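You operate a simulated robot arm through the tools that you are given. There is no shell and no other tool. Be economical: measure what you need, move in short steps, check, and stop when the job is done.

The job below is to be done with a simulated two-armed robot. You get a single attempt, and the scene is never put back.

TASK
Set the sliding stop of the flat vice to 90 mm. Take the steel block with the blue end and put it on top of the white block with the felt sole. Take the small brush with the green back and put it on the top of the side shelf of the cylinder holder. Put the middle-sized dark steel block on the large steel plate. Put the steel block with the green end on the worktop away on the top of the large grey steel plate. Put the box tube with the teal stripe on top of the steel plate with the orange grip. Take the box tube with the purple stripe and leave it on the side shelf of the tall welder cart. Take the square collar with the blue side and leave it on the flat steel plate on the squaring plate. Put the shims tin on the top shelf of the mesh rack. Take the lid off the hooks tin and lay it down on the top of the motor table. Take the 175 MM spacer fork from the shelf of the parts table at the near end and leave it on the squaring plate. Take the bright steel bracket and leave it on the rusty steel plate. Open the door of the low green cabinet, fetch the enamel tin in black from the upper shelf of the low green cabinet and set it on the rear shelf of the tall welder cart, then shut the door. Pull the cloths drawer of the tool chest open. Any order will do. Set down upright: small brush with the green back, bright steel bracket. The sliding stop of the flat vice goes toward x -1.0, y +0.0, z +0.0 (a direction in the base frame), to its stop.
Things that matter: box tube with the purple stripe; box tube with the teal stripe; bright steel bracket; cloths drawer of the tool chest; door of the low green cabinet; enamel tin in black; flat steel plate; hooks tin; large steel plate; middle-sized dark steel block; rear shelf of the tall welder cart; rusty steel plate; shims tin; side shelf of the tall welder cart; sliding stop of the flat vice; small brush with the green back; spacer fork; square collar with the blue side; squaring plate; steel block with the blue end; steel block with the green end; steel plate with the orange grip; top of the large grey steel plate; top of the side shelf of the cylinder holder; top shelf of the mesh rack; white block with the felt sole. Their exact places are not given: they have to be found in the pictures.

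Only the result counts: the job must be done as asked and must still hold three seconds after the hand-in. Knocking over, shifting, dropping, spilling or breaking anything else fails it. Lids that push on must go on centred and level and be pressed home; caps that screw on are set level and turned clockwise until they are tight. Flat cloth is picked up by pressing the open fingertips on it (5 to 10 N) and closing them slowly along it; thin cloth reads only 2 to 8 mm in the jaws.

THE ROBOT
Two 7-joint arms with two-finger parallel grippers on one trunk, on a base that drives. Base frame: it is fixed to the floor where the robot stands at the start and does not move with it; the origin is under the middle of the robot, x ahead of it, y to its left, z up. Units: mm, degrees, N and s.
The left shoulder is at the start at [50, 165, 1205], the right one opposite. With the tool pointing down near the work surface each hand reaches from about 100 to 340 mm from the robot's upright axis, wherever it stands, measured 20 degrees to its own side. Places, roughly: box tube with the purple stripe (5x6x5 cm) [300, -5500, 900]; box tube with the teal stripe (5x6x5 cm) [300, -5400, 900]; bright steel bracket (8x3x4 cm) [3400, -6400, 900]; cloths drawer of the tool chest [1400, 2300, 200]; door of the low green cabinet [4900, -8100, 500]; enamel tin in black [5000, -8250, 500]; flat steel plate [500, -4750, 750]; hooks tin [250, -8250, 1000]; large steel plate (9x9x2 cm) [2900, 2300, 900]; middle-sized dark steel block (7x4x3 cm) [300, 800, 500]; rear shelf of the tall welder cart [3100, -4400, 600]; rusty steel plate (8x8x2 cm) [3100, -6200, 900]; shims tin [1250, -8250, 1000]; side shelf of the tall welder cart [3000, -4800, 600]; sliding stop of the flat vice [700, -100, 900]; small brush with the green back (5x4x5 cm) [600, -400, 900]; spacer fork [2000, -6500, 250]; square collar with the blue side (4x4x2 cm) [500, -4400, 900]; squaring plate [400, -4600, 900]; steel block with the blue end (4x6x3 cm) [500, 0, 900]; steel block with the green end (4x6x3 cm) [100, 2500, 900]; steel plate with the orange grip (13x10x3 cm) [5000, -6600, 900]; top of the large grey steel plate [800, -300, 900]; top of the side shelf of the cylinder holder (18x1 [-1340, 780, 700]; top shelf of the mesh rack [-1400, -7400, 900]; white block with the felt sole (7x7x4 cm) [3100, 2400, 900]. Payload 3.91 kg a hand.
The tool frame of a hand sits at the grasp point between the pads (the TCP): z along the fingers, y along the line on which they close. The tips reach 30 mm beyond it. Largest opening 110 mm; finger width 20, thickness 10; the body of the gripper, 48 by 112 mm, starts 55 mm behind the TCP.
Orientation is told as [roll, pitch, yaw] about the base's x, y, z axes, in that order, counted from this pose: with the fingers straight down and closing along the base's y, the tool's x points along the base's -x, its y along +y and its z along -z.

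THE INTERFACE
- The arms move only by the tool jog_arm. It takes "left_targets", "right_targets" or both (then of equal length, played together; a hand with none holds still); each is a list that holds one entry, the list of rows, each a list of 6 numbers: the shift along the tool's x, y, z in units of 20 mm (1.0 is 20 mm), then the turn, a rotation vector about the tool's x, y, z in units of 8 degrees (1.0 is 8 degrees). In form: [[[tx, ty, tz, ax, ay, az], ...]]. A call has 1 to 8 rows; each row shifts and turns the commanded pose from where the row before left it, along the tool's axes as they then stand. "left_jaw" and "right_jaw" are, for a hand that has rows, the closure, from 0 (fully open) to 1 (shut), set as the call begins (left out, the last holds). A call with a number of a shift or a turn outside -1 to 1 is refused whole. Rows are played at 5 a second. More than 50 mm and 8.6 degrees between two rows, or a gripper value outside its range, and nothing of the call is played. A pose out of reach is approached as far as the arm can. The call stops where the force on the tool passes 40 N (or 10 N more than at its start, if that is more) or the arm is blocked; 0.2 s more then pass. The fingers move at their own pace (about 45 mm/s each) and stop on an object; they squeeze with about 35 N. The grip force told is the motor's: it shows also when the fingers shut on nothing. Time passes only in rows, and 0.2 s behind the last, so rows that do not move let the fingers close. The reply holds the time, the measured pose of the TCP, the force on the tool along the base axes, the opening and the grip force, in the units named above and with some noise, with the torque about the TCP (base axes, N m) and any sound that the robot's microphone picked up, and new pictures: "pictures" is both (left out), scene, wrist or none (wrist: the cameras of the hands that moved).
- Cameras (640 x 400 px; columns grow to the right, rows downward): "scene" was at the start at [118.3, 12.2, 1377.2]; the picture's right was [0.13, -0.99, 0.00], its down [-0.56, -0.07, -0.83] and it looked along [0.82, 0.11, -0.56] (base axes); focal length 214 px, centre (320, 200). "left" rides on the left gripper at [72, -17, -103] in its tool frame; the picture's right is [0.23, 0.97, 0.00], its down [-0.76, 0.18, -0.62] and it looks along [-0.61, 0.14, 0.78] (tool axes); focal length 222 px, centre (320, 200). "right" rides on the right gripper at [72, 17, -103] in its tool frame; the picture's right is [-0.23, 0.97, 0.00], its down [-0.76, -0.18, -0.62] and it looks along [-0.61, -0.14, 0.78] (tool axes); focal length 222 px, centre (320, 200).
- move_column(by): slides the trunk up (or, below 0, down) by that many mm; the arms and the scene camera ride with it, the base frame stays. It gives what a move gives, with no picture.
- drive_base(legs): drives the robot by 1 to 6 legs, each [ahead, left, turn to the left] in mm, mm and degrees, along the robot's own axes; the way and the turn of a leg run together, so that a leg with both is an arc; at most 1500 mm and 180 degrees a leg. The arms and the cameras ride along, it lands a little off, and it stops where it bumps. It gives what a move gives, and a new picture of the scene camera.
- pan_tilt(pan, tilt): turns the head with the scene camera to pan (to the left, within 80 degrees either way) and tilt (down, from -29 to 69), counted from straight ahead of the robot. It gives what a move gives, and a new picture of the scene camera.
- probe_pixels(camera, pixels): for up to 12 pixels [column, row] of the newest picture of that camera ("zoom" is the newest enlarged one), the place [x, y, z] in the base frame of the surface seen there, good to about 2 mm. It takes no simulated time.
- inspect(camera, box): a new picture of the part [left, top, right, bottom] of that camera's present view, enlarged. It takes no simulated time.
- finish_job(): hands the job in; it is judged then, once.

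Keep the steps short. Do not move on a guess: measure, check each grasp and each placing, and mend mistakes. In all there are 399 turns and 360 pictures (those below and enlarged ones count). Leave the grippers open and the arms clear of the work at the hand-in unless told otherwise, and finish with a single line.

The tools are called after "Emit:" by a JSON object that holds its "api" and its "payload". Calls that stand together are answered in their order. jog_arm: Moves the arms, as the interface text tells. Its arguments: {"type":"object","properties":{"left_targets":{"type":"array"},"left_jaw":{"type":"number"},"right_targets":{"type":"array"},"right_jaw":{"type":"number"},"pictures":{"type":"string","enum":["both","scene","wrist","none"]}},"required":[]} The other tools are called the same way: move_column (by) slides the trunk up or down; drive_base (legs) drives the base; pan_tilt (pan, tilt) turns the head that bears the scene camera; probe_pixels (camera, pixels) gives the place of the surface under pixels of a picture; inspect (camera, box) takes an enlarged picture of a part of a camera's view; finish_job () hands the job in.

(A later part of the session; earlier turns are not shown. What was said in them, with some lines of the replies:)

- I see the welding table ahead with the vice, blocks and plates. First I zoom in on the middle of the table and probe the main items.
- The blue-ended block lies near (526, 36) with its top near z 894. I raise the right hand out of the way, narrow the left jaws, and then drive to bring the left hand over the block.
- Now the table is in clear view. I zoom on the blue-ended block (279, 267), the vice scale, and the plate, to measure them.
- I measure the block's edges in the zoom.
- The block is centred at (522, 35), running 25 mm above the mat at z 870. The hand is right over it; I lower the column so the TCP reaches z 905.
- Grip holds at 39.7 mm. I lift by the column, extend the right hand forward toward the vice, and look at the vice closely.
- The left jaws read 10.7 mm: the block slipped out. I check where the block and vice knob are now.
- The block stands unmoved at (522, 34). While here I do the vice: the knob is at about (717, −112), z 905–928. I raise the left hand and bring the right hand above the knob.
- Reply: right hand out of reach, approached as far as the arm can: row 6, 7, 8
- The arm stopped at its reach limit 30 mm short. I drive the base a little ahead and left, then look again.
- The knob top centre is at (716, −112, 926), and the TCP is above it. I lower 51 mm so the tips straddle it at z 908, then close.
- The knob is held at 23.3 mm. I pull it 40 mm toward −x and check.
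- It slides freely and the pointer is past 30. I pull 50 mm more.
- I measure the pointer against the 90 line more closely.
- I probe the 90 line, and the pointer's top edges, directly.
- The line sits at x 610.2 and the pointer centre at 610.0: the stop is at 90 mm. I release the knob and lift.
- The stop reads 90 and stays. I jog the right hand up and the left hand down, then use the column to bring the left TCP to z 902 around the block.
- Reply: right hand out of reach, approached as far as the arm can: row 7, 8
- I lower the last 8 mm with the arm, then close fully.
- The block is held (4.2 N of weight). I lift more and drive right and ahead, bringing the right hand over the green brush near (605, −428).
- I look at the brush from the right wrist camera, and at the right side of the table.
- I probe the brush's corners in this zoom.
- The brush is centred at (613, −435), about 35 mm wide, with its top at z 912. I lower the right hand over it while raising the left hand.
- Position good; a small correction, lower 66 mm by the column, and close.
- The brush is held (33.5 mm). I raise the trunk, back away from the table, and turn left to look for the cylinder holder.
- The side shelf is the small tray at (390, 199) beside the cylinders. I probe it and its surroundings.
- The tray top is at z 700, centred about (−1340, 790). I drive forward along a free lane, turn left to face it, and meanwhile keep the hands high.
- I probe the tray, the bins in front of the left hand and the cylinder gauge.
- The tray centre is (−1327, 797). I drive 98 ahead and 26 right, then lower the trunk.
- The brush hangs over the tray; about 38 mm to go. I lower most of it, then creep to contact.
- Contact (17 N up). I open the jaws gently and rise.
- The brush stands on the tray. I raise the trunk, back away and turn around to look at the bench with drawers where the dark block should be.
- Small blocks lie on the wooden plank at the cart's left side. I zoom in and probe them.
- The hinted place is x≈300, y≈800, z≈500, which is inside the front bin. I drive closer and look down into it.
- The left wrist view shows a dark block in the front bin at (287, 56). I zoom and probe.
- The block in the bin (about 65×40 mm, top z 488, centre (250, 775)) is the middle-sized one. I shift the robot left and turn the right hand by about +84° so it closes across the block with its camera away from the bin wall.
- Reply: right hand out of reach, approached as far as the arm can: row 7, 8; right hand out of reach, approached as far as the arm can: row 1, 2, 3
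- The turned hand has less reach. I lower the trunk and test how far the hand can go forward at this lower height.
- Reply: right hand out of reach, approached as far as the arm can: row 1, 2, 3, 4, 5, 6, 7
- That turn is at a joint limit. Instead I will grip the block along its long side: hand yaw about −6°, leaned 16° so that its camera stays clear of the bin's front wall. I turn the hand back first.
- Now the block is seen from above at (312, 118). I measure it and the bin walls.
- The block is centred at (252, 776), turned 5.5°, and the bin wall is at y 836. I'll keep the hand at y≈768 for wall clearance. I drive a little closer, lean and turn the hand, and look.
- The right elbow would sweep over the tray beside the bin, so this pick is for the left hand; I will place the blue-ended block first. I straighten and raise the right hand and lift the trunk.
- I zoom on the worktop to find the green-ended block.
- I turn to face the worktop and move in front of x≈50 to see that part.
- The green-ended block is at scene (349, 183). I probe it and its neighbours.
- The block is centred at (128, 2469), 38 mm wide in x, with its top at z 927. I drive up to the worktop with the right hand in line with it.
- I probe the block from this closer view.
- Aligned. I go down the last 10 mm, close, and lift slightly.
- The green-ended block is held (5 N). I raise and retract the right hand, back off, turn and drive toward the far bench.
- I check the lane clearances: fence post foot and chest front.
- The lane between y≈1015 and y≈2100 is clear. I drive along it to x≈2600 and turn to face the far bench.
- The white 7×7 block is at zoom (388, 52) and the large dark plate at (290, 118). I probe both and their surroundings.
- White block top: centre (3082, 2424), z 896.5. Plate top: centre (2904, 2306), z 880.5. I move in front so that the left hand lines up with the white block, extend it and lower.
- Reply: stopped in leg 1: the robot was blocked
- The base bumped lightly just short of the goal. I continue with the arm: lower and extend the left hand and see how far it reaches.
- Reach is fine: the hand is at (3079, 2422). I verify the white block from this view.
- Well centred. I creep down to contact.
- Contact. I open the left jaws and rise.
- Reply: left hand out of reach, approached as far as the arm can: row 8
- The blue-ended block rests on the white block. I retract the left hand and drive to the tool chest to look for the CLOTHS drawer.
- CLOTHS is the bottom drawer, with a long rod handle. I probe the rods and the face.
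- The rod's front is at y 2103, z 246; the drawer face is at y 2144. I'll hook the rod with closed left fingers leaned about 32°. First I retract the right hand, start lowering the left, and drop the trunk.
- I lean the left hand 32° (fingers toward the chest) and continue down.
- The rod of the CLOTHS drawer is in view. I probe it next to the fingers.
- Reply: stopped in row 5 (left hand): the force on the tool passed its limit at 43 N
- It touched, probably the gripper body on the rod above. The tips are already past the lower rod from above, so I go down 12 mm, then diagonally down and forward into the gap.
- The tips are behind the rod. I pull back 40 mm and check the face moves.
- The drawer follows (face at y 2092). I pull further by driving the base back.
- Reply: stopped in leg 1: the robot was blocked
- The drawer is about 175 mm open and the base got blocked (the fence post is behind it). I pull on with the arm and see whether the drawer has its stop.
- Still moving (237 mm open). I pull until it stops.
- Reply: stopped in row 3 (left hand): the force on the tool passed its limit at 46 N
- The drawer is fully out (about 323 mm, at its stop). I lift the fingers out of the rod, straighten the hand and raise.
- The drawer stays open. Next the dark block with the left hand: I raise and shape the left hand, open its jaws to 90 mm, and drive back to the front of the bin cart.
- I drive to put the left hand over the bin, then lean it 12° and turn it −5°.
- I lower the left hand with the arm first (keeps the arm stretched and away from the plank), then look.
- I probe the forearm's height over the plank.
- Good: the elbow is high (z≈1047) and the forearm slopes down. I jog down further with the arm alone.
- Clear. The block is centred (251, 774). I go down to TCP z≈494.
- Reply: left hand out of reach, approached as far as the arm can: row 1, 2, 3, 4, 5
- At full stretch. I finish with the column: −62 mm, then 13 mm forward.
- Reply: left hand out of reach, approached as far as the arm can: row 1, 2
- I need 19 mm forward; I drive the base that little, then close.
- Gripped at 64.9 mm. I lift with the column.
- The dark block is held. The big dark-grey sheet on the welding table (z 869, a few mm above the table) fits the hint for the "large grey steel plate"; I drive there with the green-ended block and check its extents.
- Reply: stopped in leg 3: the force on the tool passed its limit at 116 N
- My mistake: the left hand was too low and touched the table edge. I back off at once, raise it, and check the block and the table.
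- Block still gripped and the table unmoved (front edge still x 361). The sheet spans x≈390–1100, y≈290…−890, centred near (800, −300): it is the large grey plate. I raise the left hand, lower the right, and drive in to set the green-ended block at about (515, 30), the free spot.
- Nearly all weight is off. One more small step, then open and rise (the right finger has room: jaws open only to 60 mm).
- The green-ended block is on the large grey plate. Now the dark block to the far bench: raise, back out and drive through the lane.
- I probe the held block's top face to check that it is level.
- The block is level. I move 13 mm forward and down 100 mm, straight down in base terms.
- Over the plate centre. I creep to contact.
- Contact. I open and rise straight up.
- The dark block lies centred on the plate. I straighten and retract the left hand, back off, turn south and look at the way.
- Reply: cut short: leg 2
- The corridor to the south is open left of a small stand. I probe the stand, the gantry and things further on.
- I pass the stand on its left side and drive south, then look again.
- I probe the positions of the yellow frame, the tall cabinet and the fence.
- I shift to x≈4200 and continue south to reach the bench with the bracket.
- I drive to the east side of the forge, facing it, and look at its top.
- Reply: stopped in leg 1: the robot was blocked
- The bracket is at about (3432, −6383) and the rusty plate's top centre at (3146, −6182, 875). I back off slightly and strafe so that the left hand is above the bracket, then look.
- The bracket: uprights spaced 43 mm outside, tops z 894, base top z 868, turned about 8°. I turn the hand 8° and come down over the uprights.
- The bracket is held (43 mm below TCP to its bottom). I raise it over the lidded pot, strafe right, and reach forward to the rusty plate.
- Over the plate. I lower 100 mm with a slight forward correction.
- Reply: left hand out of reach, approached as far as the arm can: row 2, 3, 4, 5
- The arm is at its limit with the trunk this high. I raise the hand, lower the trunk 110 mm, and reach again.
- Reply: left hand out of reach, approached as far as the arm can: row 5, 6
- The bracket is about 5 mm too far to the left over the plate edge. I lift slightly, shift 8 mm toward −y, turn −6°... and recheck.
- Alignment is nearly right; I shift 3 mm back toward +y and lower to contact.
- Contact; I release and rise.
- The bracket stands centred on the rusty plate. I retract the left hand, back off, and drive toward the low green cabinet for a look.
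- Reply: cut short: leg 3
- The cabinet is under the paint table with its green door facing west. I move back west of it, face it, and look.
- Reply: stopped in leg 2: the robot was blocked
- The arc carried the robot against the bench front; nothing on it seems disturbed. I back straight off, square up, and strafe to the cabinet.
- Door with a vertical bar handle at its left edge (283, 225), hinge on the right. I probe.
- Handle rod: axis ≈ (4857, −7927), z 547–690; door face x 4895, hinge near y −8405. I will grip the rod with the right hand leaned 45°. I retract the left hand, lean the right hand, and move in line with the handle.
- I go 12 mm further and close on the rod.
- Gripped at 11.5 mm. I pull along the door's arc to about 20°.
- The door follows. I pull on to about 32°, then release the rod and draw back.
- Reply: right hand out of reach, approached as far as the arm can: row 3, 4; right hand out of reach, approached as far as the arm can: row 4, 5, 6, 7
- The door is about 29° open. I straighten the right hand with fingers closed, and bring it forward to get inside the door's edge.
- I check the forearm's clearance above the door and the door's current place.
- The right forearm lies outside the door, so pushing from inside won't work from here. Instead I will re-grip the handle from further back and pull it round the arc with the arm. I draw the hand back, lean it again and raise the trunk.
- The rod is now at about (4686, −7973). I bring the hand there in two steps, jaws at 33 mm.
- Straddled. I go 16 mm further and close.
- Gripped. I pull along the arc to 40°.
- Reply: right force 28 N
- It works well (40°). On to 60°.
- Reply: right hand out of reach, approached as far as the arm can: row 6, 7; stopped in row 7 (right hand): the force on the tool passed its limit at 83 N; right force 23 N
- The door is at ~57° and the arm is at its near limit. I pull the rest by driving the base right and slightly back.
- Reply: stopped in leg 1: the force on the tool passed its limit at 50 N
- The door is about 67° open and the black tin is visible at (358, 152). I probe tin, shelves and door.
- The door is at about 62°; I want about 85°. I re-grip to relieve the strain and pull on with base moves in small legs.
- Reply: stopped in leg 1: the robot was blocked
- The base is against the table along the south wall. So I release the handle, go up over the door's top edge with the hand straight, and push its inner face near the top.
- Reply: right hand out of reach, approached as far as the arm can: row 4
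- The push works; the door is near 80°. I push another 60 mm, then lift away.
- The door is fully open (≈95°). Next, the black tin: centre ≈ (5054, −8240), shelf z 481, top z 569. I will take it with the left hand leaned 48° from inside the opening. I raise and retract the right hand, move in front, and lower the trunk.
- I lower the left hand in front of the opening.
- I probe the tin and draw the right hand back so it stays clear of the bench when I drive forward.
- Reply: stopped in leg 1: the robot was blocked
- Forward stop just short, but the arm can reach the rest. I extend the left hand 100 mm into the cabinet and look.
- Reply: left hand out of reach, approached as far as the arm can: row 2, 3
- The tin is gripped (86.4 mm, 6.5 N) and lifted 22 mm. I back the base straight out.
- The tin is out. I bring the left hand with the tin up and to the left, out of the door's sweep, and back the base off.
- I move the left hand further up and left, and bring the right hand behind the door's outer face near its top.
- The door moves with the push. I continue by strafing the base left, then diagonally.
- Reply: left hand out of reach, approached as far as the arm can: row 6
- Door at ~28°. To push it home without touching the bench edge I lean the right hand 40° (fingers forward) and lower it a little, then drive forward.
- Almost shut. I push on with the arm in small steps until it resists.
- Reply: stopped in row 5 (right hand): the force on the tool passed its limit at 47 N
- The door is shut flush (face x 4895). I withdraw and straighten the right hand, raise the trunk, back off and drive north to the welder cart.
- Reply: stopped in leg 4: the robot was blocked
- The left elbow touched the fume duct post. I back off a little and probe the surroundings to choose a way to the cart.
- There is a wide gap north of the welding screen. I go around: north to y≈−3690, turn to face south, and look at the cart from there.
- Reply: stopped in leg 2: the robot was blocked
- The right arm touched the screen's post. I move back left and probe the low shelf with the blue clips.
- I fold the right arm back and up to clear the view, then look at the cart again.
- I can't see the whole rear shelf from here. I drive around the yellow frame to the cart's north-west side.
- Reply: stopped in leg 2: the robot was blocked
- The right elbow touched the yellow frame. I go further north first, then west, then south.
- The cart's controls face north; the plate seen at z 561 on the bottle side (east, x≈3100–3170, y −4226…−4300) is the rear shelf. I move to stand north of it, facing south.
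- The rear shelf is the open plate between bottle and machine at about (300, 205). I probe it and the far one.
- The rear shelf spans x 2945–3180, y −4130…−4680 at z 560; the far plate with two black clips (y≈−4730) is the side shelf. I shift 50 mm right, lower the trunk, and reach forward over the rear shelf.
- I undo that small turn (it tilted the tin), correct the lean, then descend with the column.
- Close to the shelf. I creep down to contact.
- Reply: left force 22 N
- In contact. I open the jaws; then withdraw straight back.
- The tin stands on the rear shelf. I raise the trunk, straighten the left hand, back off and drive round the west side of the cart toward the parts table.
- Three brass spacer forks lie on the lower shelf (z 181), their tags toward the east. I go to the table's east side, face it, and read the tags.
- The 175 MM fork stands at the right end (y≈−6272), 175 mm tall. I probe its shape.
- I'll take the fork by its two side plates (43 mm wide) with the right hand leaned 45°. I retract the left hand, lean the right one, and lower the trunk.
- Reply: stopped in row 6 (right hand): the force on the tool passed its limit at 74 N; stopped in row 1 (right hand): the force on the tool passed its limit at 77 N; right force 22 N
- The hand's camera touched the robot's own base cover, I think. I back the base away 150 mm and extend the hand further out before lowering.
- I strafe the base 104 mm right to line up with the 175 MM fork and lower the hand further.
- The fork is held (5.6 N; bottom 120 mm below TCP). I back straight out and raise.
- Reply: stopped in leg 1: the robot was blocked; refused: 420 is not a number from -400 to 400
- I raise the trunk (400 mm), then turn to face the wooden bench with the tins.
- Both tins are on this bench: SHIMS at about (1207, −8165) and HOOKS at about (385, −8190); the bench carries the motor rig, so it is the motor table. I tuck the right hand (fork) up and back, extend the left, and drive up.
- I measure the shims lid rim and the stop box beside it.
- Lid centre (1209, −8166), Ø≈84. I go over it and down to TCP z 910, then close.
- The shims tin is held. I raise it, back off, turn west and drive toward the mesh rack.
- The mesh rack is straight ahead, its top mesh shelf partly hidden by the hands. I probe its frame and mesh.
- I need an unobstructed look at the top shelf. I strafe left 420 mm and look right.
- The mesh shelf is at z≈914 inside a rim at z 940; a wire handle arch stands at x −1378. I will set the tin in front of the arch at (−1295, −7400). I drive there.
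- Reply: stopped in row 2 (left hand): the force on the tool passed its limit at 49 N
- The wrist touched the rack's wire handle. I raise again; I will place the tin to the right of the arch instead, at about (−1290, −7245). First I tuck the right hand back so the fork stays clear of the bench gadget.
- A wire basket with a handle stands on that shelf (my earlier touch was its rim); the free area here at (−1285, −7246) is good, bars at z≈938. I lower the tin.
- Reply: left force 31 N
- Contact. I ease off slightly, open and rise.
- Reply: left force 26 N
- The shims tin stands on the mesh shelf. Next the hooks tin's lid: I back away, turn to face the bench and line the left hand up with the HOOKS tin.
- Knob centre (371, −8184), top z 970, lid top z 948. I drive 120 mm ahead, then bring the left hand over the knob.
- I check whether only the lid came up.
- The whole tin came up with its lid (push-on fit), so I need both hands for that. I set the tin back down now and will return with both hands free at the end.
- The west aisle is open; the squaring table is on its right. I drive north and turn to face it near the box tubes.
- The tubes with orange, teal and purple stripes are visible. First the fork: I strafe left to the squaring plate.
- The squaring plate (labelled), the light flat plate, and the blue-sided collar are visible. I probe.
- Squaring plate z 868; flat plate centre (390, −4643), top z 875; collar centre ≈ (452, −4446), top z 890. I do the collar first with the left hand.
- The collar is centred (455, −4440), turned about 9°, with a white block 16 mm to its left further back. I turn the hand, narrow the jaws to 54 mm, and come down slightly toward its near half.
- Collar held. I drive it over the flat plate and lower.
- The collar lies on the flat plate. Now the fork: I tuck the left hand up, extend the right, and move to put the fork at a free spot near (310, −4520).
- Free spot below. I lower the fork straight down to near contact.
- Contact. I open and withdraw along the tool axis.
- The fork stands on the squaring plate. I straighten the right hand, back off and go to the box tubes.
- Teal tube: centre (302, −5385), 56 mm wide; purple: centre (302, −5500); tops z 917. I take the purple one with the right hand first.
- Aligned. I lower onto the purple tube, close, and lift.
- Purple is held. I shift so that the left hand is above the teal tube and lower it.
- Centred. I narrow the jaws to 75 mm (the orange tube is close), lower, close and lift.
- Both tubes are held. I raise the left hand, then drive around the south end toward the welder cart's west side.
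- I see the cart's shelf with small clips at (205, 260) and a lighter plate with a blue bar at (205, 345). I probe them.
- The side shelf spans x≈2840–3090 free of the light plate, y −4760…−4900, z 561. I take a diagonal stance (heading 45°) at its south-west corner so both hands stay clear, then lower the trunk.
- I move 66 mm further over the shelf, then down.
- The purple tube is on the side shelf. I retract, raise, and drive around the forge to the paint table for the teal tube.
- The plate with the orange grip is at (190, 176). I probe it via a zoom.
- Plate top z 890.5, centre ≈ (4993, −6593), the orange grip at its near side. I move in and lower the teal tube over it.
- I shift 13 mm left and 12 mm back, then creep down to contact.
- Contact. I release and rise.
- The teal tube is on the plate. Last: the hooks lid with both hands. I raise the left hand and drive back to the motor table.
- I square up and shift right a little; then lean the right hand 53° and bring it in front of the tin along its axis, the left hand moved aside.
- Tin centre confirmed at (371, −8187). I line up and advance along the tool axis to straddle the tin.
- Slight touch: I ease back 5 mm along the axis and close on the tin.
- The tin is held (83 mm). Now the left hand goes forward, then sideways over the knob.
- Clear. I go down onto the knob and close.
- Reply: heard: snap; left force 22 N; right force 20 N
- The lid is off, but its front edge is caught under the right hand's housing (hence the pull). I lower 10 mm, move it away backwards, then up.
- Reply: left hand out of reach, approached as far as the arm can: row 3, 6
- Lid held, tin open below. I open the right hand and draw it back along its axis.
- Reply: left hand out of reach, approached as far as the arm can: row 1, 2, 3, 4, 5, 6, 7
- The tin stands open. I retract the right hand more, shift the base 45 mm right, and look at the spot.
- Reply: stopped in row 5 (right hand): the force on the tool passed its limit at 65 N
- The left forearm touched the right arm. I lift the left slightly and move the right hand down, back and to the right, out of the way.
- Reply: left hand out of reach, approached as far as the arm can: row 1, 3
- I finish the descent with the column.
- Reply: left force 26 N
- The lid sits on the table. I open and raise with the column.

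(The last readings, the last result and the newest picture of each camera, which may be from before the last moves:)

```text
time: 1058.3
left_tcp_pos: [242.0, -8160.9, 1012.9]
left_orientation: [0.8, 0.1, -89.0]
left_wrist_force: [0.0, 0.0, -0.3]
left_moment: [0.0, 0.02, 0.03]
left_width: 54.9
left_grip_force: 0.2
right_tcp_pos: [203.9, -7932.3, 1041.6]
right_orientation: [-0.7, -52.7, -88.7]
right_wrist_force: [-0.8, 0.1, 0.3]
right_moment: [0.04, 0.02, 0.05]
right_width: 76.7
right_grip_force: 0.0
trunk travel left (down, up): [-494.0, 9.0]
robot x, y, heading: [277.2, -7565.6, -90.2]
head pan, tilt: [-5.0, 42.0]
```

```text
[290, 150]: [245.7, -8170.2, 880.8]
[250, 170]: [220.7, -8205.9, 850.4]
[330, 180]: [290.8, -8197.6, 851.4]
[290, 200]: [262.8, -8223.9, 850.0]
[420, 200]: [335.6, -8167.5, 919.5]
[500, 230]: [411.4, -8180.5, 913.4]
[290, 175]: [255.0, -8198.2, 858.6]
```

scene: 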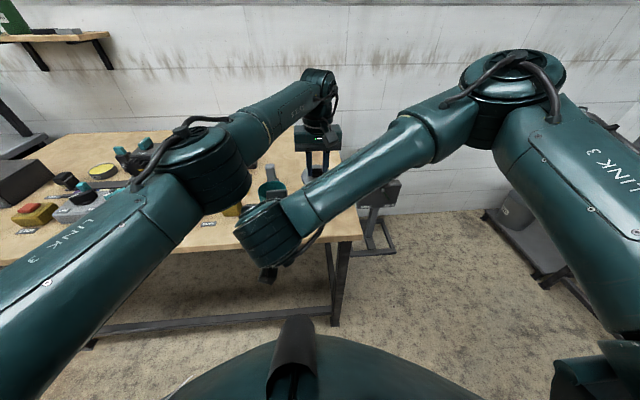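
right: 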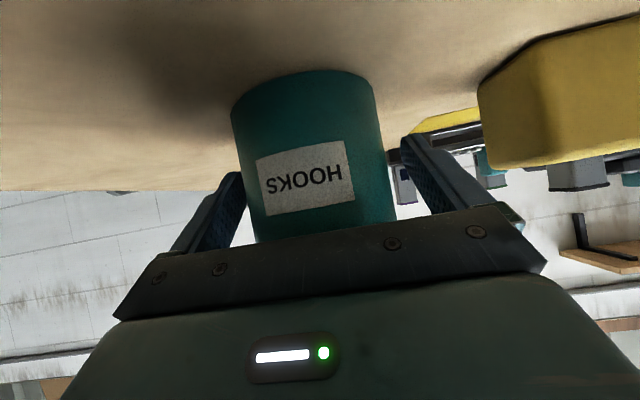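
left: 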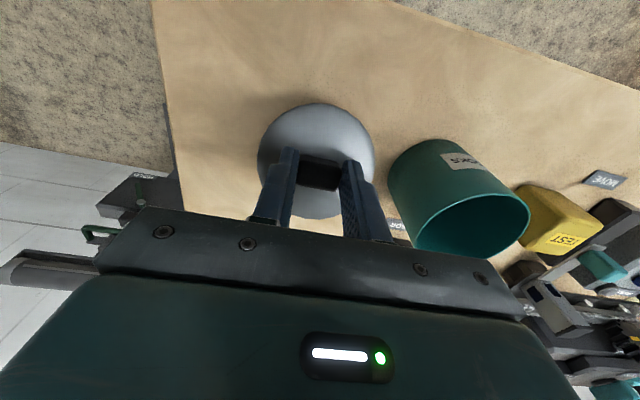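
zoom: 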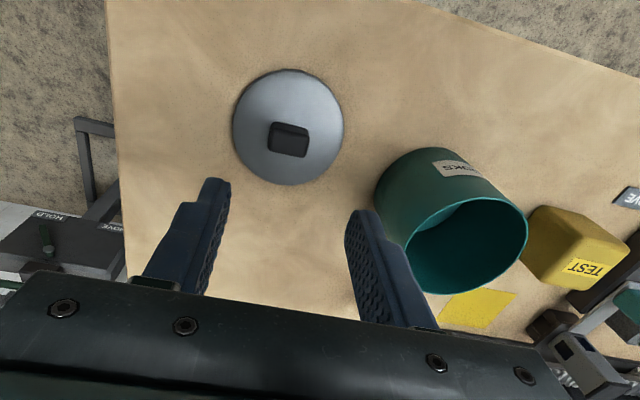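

The lid lies flat on the motor table and the open tin stands upright. I back the robot away so the arms are clear and hand in.

Emit:
{"api": "drive_base", "payload": {"legs": [[-350, 0, 0]]}}

Emit:
{"api": "finish_job", "payload": {}}

```text
time: 1060.5
left_tcp_pos: [245.7, -7817.0, 1013.1]
left_orientation: [0.7, -0.1, -88.6]
left_wrist_force: [-0.1, -0.5, -0.9]
left_moment: [-0.01, 0.0, 0.02]
left_width: 54.8
left_grip_force: 0.1
right_tcp_pos: [205.8, -7588.6, 1041.6]
right_orientation: [-0.7, -52.7, -88.3]
right_wrist_force: [0.2, -0.2, -0.6]
right_moment: [0.02, 0.05, 0.0]
right_width: 77.1
right_grip_force: 0.0
trunk travel left (down, up): [-494.0, 9.0]
robot x, y, heading: [280.4, -7222.9, -89.7]
head pan, tilt: [-5.0, 42.0]
```

scene: 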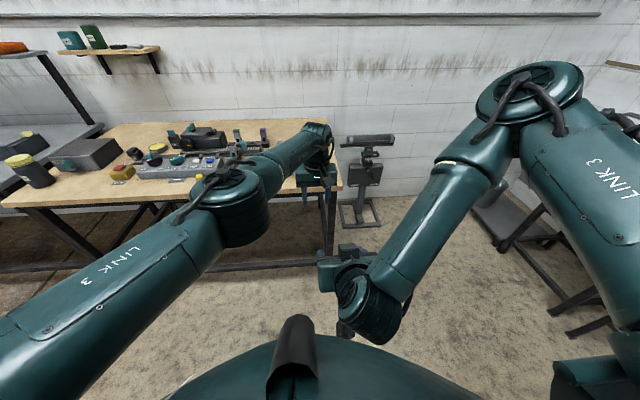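

```text
The job is handed in.
```

All fourteen tasks were carried out and handed in; the main risks are several contacts along the way (the 49 N press on the mesh-rack basket, bumps on the bench, forge, screen, yellow frame and table edge) and two guesses: that the bench holding the hooks tin is the motor table, and that the big dark sheet on the welding table is the large grey steel plate.
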